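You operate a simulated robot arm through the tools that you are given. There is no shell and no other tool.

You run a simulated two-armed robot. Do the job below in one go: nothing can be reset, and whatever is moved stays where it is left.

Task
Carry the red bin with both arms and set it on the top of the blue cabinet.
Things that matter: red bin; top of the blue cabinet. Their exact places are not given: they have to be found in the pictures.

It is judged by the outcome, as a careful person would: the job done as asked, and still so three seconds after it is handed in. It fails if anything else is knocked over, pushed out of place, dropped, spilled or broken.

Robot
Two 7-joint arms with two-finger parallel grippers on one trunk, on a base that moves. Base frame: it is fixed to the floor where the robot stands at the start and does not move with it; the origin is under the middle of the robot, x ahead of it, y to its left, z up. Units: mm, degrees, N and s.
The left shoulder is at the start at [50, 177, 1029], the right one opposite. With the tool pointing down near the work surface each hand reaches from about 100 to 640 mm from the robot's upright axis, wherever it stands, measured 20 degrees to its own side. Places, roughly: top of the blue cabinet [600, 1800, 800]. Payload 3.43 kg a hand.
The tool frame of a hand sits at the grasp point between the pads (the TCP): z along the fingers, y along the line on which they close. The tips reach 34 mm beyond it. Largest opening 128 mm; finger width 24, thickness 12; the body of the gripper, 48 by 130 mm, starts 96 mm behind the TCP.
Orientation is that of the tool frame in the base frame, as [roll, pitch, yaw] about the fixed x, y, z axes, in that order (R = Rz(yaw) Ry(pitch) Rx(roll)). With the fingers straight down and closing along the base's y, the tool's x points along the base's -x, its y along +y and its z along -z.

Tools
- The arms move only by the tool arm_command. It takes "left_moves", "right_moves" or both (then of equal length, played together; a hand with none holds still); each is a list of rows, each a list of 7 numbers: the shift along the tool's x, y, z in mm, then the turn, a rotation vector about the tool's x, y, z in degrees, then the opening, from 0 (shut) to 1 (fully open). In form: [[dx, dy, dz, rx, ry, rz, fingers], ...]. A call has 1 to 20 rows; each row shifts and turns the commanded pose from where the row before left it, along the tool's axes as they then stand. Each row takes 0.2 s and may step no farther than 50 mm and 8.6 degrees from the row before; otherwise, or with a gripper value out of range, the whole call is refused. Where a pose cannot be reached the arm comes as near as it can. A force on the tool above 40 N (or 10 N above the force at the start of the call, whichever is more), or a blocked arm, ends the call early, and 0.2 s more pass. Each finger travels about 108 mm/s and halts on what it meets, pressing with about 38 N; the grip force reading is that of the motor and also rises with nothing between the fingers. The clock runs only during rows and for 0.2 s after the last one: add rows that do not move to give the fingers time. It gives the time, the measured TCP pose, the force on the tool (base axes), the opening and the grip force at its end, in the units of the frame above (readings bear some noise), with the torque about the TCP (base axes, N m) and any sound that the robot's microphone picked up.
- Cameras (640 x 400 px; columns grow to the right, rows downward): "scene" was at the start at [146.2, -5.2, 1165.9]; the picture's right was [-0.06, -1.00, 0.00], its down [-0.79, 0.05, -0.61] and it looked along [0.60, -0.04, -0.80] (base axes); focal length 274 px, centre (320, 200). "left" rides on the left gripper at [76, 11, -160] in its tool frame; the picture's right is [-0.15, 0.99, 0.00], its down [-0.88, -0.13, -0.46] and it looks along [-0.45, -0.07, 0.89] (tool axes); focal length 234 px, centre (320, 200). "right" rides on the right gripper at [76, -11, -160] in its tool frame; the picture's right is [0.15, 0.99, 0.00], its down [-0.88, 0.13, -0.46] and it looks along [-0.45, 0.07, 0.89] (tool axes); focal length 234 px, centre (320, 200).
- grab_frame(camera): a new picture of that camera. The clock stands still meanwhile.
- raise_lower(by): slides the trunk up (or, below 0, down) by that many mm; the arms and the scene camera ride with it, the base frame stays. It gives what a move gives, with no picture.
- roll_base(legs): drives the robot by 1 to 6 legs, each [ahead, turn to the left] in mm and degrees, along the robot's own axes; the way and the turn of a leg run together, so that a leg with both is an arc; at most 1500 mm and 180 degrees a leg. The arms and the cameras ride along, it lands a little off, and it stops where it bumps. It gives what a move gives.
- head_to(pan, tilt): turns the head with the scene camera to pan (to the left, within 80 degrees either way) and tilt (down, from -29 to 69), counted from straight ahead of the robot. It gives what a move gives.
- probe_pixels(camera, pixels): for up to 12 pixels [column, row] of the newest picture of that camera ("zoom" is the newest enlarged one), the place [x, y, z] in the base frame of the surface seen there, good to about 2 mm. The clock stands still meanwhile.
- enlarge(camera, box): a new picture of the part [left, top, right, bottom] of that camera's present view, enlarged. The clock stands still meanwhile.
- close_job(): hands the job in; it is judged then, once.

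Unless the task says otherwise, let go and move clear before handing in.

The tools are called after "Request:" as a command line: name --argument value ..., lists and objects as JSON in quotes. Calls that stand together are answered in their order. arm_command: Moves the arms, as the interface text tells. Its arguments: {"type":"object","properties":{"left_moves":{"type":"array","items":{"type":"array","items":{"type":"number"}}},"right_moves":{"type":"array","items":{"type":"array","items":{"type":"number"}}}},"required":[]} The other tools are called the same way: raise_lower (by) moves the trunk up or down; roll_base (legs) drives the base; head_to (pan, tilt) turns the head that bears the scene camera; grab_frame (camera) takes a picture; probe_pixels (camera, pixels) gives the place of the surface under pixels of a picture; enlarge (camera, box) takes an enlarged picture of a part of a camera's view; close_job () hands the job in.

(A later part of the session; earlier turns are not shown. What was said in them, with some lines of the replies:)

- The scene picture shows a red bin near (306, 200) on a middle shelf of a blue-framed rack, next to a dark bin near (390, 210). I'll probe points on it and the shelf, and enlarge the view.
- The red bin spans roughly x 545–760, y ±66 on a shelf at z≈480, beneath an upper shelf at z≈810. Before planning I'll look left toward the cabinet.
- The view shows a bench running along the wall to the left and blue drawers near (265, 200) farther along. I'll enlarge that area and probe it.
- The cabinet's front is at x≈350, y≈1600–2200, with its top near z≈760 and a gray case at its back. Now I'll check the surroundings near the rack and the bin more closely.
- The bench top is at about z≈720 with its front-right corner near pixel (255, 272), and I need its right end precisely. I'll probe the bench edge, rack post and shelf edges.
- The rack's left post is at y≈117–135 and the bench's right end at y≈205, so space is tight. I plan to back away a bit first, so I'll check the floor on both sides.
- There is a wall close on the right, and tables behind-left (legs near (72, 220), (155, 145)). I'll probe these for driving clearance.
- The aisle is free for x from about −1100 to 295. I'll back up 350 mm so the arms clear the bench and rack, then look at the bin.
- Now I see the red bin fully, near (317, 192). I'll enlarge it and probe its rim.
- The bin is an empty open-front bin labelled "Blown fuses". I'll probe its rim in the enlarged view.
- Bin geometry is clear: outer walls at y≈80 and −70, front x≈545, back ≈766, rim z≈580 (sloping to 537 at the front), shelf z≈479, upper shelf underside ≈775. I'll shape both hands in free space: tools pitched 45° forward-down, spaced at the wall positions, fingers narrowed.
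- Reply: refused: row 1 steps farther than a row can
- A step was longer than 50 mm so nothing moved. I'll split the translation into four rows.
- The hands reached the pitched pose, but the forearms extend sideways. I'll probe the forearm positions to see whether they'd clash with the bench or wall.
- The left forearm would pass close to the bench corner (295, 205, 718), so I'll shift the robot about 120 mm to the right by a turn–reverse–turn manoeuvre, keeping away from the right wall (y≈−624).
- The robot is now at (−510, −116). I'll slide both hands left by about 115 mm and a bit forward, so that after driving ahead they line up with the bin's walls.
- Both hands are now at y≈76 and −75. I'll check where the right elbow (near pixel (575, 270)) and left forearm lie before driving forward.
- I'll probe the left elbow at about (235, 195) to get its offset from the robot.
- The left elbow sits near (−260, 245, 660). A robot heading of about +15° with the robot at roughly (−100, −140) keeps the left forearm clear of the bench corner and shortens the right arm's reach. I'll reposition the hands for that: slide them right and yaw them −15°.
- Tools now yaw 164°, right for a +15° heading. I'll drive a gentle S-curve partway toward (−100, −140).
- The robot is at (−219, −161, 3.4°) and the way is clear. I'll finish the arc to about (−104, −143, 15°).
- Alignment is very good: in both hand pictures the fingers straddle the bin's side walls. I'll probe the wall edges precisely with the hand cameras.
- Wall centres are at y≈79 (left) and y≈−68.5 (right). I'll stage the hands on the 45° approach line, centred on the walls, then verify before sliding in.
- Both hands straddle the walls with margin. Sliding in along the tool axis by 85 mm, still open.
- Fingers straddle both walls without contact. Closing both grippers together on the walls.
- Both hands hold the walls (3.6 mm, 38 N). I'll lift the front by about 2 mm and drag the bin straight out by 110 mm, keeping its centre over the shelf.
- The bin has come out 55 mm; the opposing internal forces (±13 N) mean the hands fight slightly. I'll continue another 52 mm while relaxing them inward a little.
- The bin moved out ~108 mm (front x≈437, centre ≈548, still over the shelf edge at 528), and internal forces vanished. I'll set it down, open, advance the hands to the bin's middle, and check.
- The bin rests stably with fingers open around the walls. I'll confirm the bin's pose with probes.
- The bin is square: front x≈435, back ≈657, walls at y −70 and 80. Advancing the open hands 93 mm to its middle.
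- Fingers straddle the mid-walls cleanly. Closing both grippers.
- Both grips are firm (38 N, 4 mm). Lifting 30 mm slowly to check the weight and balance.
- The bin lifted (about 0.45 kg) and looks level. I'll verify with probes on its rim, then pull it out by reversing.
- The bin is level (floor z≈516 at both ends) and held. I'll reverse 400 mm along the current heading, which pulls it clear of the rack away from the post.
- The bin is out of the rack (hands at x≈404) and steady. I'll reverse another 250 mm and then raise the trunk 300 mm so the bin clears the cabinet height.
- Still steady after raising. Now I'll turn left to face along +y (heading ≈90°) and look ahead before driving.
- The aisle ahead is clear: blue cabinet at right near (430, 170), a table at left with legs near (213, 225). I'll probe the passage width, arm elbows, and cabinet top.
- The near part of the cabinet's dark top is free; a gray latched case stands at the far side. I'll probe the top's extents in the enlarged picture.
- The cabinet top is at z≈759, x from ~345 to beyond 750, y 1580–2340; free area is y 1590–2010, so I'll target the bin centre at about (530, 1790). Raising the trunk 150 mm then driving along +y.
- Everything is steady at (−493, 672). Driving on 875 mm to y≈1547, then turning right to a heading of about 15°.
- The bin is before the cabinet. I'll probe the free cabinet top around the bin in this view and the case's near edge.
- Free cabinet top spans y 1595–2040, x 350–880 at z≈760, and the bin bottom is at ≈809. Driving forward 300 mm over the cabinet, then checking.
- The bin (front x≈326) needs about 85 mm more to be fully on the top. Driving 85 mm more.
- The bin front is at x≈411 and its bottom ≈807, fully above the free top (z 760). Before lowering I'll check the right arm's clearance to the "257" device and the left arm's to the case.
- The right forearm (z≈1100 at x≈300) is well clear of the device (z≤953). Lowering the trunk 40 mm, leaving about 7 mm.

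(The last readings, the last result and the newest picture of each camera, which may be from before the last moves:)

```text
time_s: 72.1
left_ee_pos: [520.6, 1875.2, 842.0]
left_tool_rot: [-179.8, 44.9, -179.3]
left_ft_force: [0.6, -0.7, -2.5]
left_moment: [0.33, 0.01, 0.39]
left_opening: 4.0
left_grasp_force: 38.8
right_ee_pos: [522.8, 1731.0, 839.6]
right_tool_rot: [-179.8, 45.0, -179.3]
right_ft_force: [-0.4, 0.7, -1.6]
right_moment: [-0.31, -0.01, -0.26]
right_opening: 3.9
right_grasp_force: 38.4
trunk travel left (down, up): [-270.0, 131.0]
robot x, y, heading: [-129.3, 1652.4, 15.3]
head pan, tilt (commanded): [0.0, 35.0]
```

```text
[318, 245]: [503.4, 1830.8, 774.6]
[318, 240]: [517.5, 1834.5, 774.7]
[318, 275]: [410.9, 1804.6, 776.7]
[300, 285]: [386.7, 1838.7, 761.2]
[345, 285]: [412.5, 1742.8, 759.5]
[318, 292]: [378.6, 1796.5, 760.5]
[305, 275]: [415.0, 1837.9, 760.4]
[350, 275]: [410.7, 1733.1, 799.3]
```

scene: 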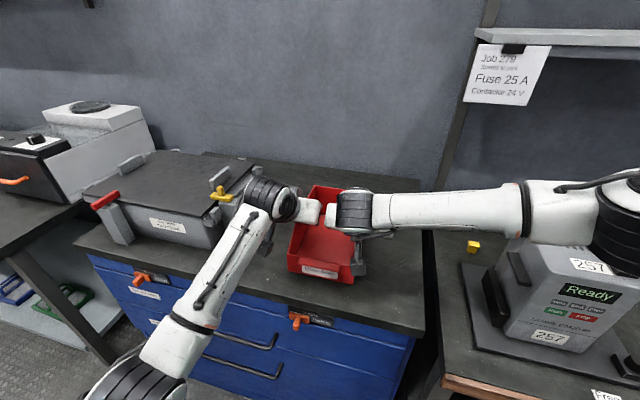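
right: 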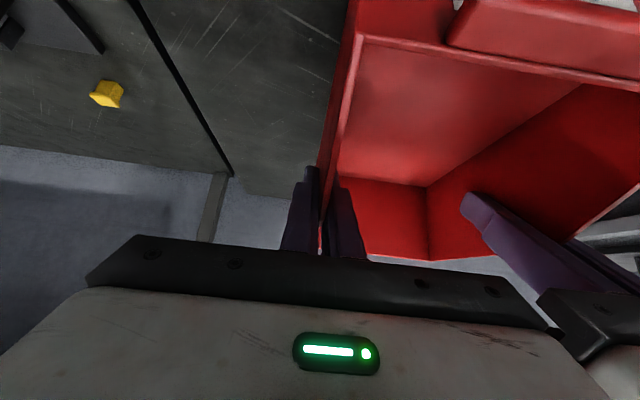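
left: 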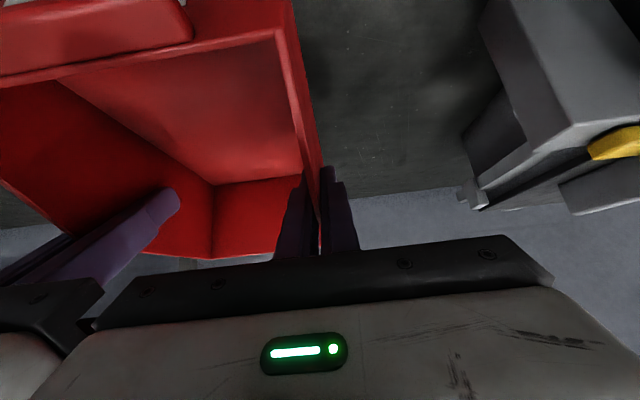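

The bin's inner floor is at 774.6, so its bottom is about 6 mm above the top. Lowering gently with the arms in small steps.

Request:
arm_command --left_moves '[[0.9, 0, 0.9, 0, 0, 0, 0], [0.9, 0, 0.9, 0, 0, 0, 0], [0.9, 0, 0.9, 0, 0, 0, 0], [0.9, 0, 0.9, 0, 0, 0, 0], [0, 0, 0, 0, 0, 0, 0]]' --right_moves '[[0.9, 0, 0.9, 0, 0, 0, 0], [0.9, 0, 0.9, 0, 0, 0, 0], [0.9, 0, 0.9, 0, 0, 0, 0], [0.9, 0, 0.9, 0, 0, 0, 0], [0, 0, 0, 0, 0, 0, 0]]'

Request:
enlarge --camera "scene" --box '[260, 170, 400, 300]'

Request:
probe_pixels --camera "zoom" --pixels '[[280, 230], [270, 290], [200, 260], [300, 330], [150, 360], [350, 380]]'

```text
time_s: 73.3
left_ee_pos: [522.1, 1876.5, 837.6]
left_tool_rot: [-179.8, 44.9, -179.3]
left_ft_force: [2.7, -1.7, -4.7]
left_moment: [0.5, -0.09, 0.61]
left_opening: 3.7
left_grasp_force: 38.2
right_ee_pos: [523.0, 1730.0, 835.3]
right_tool_rot: [-180.0, 44.8, -179.3]
right_ft_force: [-2.9, 2.0, -1.0]
right_moment: [-0.22, 0.17, -0.17]
right_opening: 3.9
right_grasp_force: 37.9
trunk travel left (down, up): [-270.0, 131.0]
robot x, y, heading: [-127.6, 1652.2, 15.6]
head pan, tilt (commanded): [0.0, 35.0]
```

```text
3.08 times, centred on (330, 235) of scene
```

zoom: 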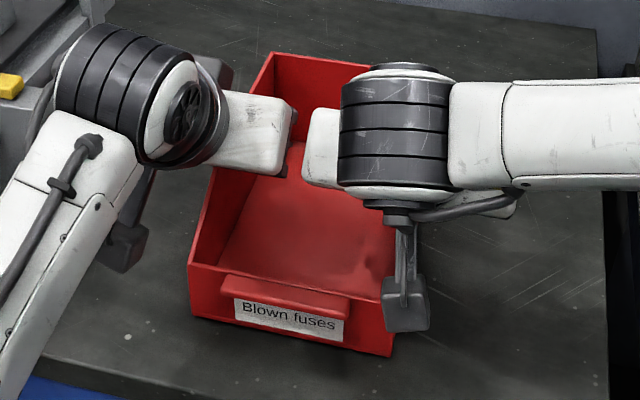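

```text
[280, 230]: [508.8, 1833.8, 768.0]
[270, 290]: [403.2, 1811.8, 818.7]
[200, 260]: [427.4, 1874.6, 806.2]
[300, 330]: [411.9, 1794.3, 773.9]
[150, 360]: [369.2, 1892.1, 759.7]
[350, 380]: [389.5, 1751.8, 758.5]
```

The inner floor is at 768 and the force still shows the weight, so about 1 mm remains. Two more small steps down.

Request:
arm_command --left_moves '[[0.5, 0, 0.5, 0, 0, 0, 0], [0.5, 0, 0.5, 0, 0, 0, 0], [0, 0, 0, 0, 0, 0, 0]]' --right_moves '[[0.5, 0, 0.5, 0, 0, 0, 0], [0.5, 0, 0.5, 0, 0, 0, 0], [0, 0, 0, 0, 0, 0, 0]]'

Request:
grab_frame --camera "scene"

Request:
probe_pixels --camera "scene" --pixels '[[318, 245], [318, 240], [330, 235], [300, 285], [322, 250], [335, 250]]'

```text
time_s: 74.1
left_ee_pos: [522.2, 1877.1, 835.6]
left_tool_rot: [-179.8, 45.0, -179.3]
left_ft_force: [1.0, -2.6, -2.8]
left_moment: [0.49, -0.24, 0.46]
left_opening: 3.8
left_grasp_force: 38.3
right_ee_pos: [522.4, 1730.9, 834.0]
right_tool_rot: [-180.0, 44.8, -179.4]
right_ft_force: [-0.2, 3.8, -2.2]
right_moment: [-0.37, 0.29, -0.42]
right_opening: 4.0
right_grasp_force: 37.9
trunk travel left (down, up): [-270.0, 131.0]
robot x, y, heading: [-126.1, 1651.0, 15.7]
head pan, tilt (commanded): [0.0, 35.0]
```

```text
taken
```

scene: 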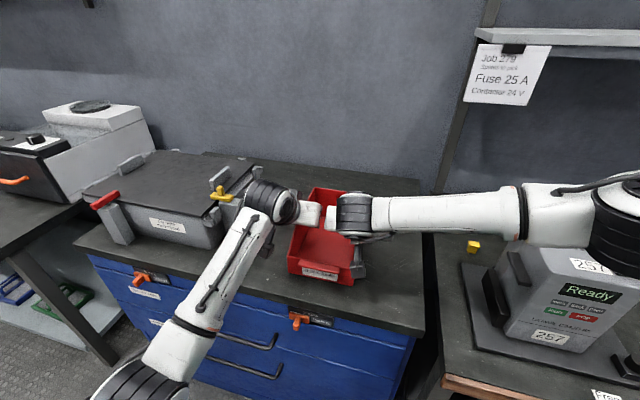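

```text
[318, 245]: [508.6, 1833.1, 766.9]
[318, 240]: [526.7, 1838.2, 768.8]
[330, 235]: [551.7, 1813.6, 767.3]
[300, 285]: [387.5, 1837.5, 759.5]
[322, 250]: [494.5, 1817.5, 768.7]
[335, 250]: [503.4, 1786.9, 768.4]
```

The floor reads ≈768 and weight is still carried by the hands (sum −5 N). Another two 1 mm steps.

Request:
arm_command --left_moves '[[0.7, 0, 0.7, 0, 0, 0, 0], [0.7, 0, 0.7, 0, 0, 0, 0], [0, 0, 0, 0, 0, 0, 0]]' --right_moves '[[0.7, 0, 0.7, 0, 0, 0, 0], [0.7, 0, 0.7, 0, 0, 0, 0], [0, 0, 0, 0, 0, 0, 0]]'

Request:
grab_frame --camera "scene"

Request:
probe_pixels --camera "scene" --pixels '[[318, 245], [318, 240], [330, 235], [300, 285], [322, 250], [335, 250]]'

```text
time_s: 74.9
left_ee_pos: [520.2, 1876.0, 833.7]
left_tool_rot: [-179.7, 44.9, -179.3]
left_ft_force: [-0.4, -4.2, -0.7]
left_moment: [0.46, 0.22, 0.62]
left_opening: 4.0
left_grasp_force: 37.8
right_ee_pos: [521.5, 1729.8, 831.0]
right_tool_rot: [-179.8, 44.9, -179.3]
right_ft_force: [1.4, 5.4, -3.6]
right_moment: [-0.73, -0.21, -0.76]
right_opening: 3.9
right_grasp_force: 37.6
trunk travel left (down, up): [-270.0, 131.0]
robot x, y, heading: [-127.9, 1649.4, 15.4]
head pan, tilt (commanded): [0.0, 35.0]
```

```text
taken
```

scene: 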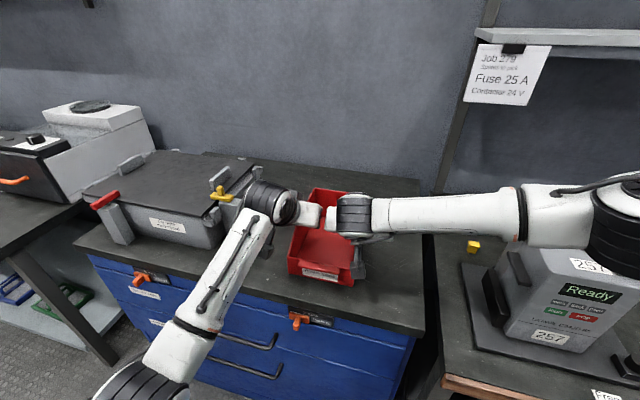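

```text
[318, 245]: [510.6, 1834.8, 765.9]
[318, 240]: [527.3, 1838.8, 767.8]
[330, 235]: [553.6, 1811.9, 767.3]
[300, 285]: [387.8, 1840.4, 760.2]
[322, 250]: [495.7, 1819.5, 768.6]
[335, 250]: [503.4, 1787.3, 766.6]
```

The readings put the bin's bottom essentially at the top surface (767.2 − 7.2 ≈ 760). One more 1 mm step to confirm contact.

Request:
arm_command --left_moves '[[0.6, 0, 0.6, 0, 0, 0, 0], [0.6, 0, 0.6, 0, 0, 0, 0], [0, 0, 0, 0, 0, 0, 0]]' --right_moves '[[0.6, 0, 0.6, 0, 0, 0, 0], [0.6, 0, 0.6, 0, 0, 0, 0], [0, 0, 0, 0, 0, 0, 0]]'

```text
time_s: 75.7
left_ee_pos: [520.6, 1875.2, 833.0]
left_tool_rot: [-179.9, 45.1, -179.4]
left_ft_force: [-0.3, -4.4, 8.0]
left_moment: [0.36, 1.43, 0.32]
left_opening: 3.9
left_grasp_force: 38.1
right_ee_pos: [521.1, 1730.0, 832.3]
right_tool_rot: [180.0, 45.0, -179.5]
right_ft_force: [3.1, 3.6, -2.0]
right_moment: [-0.46, -0.58, -0.63]
right_opening: 3.7
right_grasp_force: 38.0
trunk travel left (down, up): [-270.0, 131.0]
robot x, y, heading: [-129.6, 1651.9, 15.6]
head pan, tilt (commanded): [0.0, 35.0]
```

Contact is confirmed (net upward force +6 N). Opening both grippers to release the bin.

Request:
arm_command --left_moves '[[0, 0, 0, 0, 0, 0, 0.1], [0, 0, 0, 0, 0, 0, 0.25], [0, 0, 0, 0, 0, 0, 0.25], [0, 0, 0, 0, 0, 0, 0.25]]' --right_moves '[[0, 0, 0, 0, 0, 0, 0.1], [0, 0, 0, 0, 0, 0, 0.25], [0, 0, 0, 0, 0, 0, 0.25], [0, 0, 0, 0, 0, 0, 0.25]]'

Request:
grab_frame --camera "left"

Request:
grab_frame --camera "right"

Request:
grab_frame --camera "scene"

```text
time_s: 76.7
left_ee_pos: [521.4, 1876.3, 832.2]
left_tool_rot: [-179.8, 44.9, -179.4]
left_ft_force: [-0.5, -0.5, -0.3]
left_moment: [0.0, 0.02, 0.01]
left_opening: 32.3
left_grasp_force: 0.0
right_ee_pos: [522.1, 1731.4, 831.2]
right_tool_rot: [-179.9, 44.9, -179.4]
right_ft_force: [-0.2, 0.0, -0.2]
right_moment: [0.01, 0.03, 0.01]
right_opening: 32.1
right_grasp_force: 0.0
trunk travel left (down, up): [-270.0, 131.0]
robot x, y, heading: [-125.8, 1648.9, 15.5]
head pan, tilt (commanded): [0.0, 35.0]
```

```text
taken
```

left: 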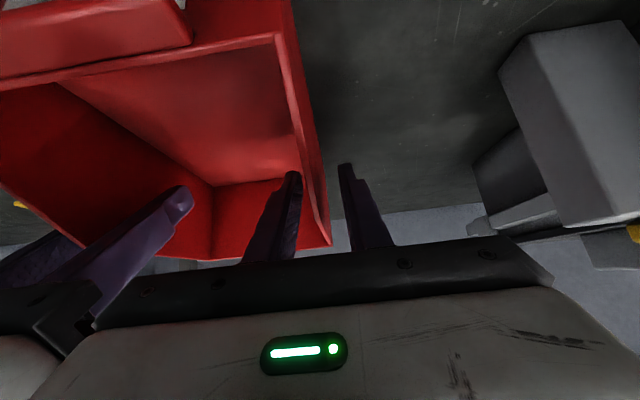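

```text
taken
```

right: 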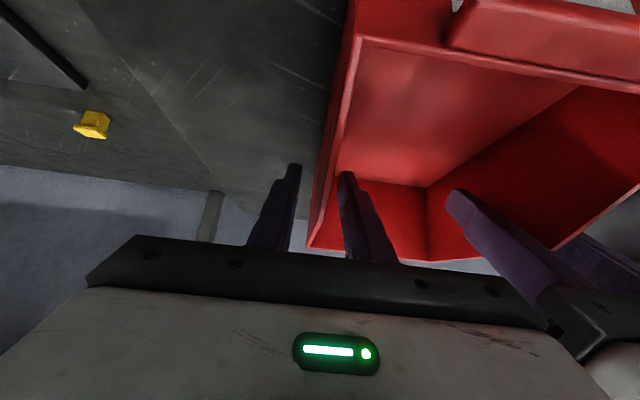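

```text
taken
```

scene: 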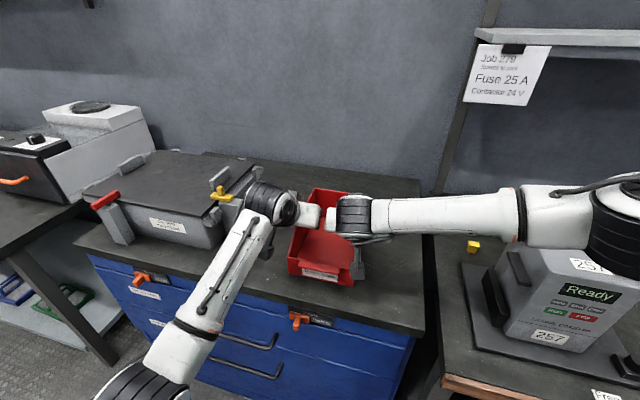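

The bin is released and rests flat; forces are zero. I'll raise the trunk 120 mm so the open fingers leave straight up, then back away.

Request:
raise_lower --by 120

Request:
grab_frame --camera "scene"

```text
time_s: 78.2
left_ee_pos: [520.1, 1876.0, 951.2]
left_tool_rot: [-179.7, 44.8, -179.4]
left_ft_force: [-0.1, 0.4, -0.3]
left_moment: [0.03, 0.01, 0.0]
left_opening: 32.0
left_grasp_force: 0.0
right_ee_pos: [520.2, 1729.5, 949.4]
right_tool_rot: [-179.9, 44.9, -179.3]
right_ft_force: [0.5, -0.2, 0.6]
right_moment: [0.03, -0.01, 0.02]
right_opening: 32.0
right_grasp_force: 0.0
trunk travel left (down, up): [-390.0, 11.0]
robot x, y, heading: [-130.1, 1650.1, 15.6]
head pan, tilt (commanded): [0.0, 35.0]
```

```text
taken
```

scene: 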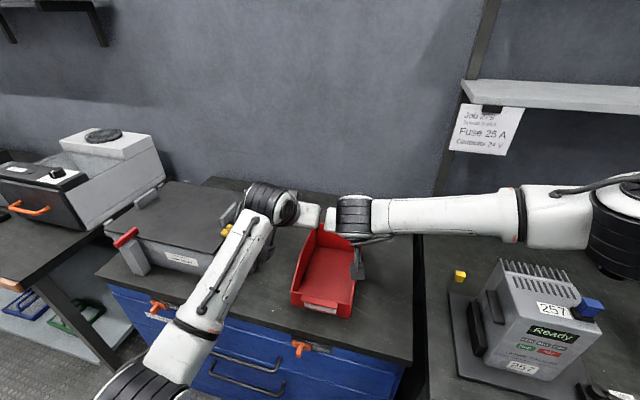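

The bin stayed on the cabinet top and the hands are clear above it. Backing away 350 mm and checking the final state.

Request:
roll_base --legs '[[-350, 0]]'

Request:
grab_frame --camera "scene"

Request:
enlarge --camera "scene" --box '[200, 80, 460, 260]'

```text
time_s: 80.5
left_ee_pos: [180.8, 1781.5, 951.1]
left_tool_rot: [-179.9, 45.0, -179.3]
left_ft_force: [-0.7, 0.0, -0.7]
left_moment: [0.0, -0.01, 0.0]
left_opening: 32.0
left_grasp_force: 0.1
right_ee_pos: [180.8, 1636.5, 952.1]
right_tool_rot: [-179.9, 44.9, -179.3]
right_ft_force: [-0.1, -0.5, 0.6]
right_moment: [-0.01, 0.01, -0.02]
right_opening: 32.2
right_grasp_force: 0.1
trunk travel left (down, up): [-390.0, 11.0]
robot x, y, heading: [-471.7, 1555.1, 15.8]
head pan, tilt (commanded): [0.0, 35.0]
```

```text
taken
```

scene: 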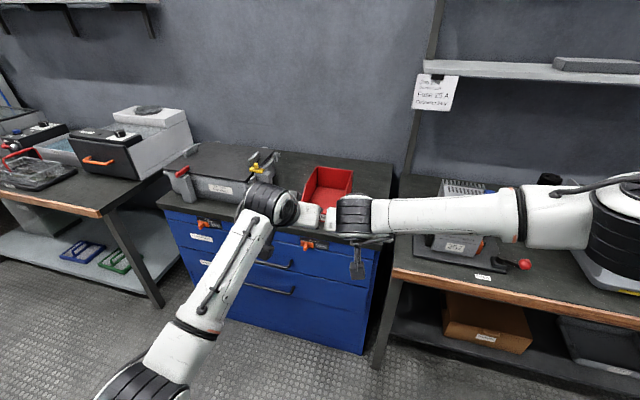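

```text
2.22 times, centred on (330, 170) of scene
```

zoom: 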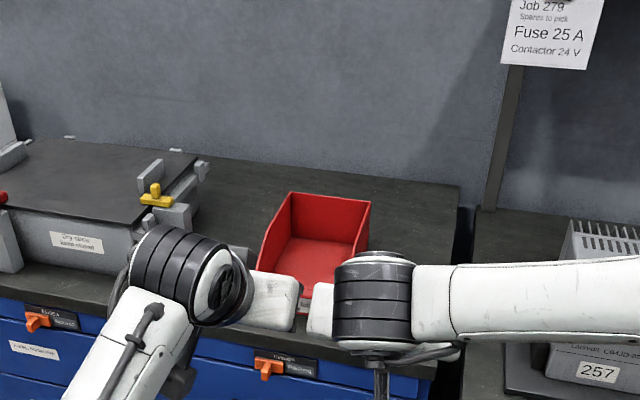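

The red bin sits squarely on the blue cabinet top near pixel (328, 185), fully on the surface. The case, the device and the labels are undisturbed, and both hands are empty and clear, so I'm handing in.

Request:
close_job

```text
The job is handed in.
```

The red bin is on top of the blue cabinet, carried there with both hands, and the job is handed in.

- **Bin:** it was empty, and it now sits level on the free part of the top. Its front face is about 60 mm in from the cabinet's front edge. The gray case beside it is well clear.
- **Pick-up:** the bin was under a shelf, so I first slid it about 108 mm toward the front edge. I then took a new grip at its middle and lifted it out.
- **Surroundings:** in the last pictures nothing at the cabinet or bench looked out of place. I saw nothing moved at the rack when I left it. I did not bump anything while driving.
- **Robot:** both hands are empty and open, and it has backed away from the cabinet.
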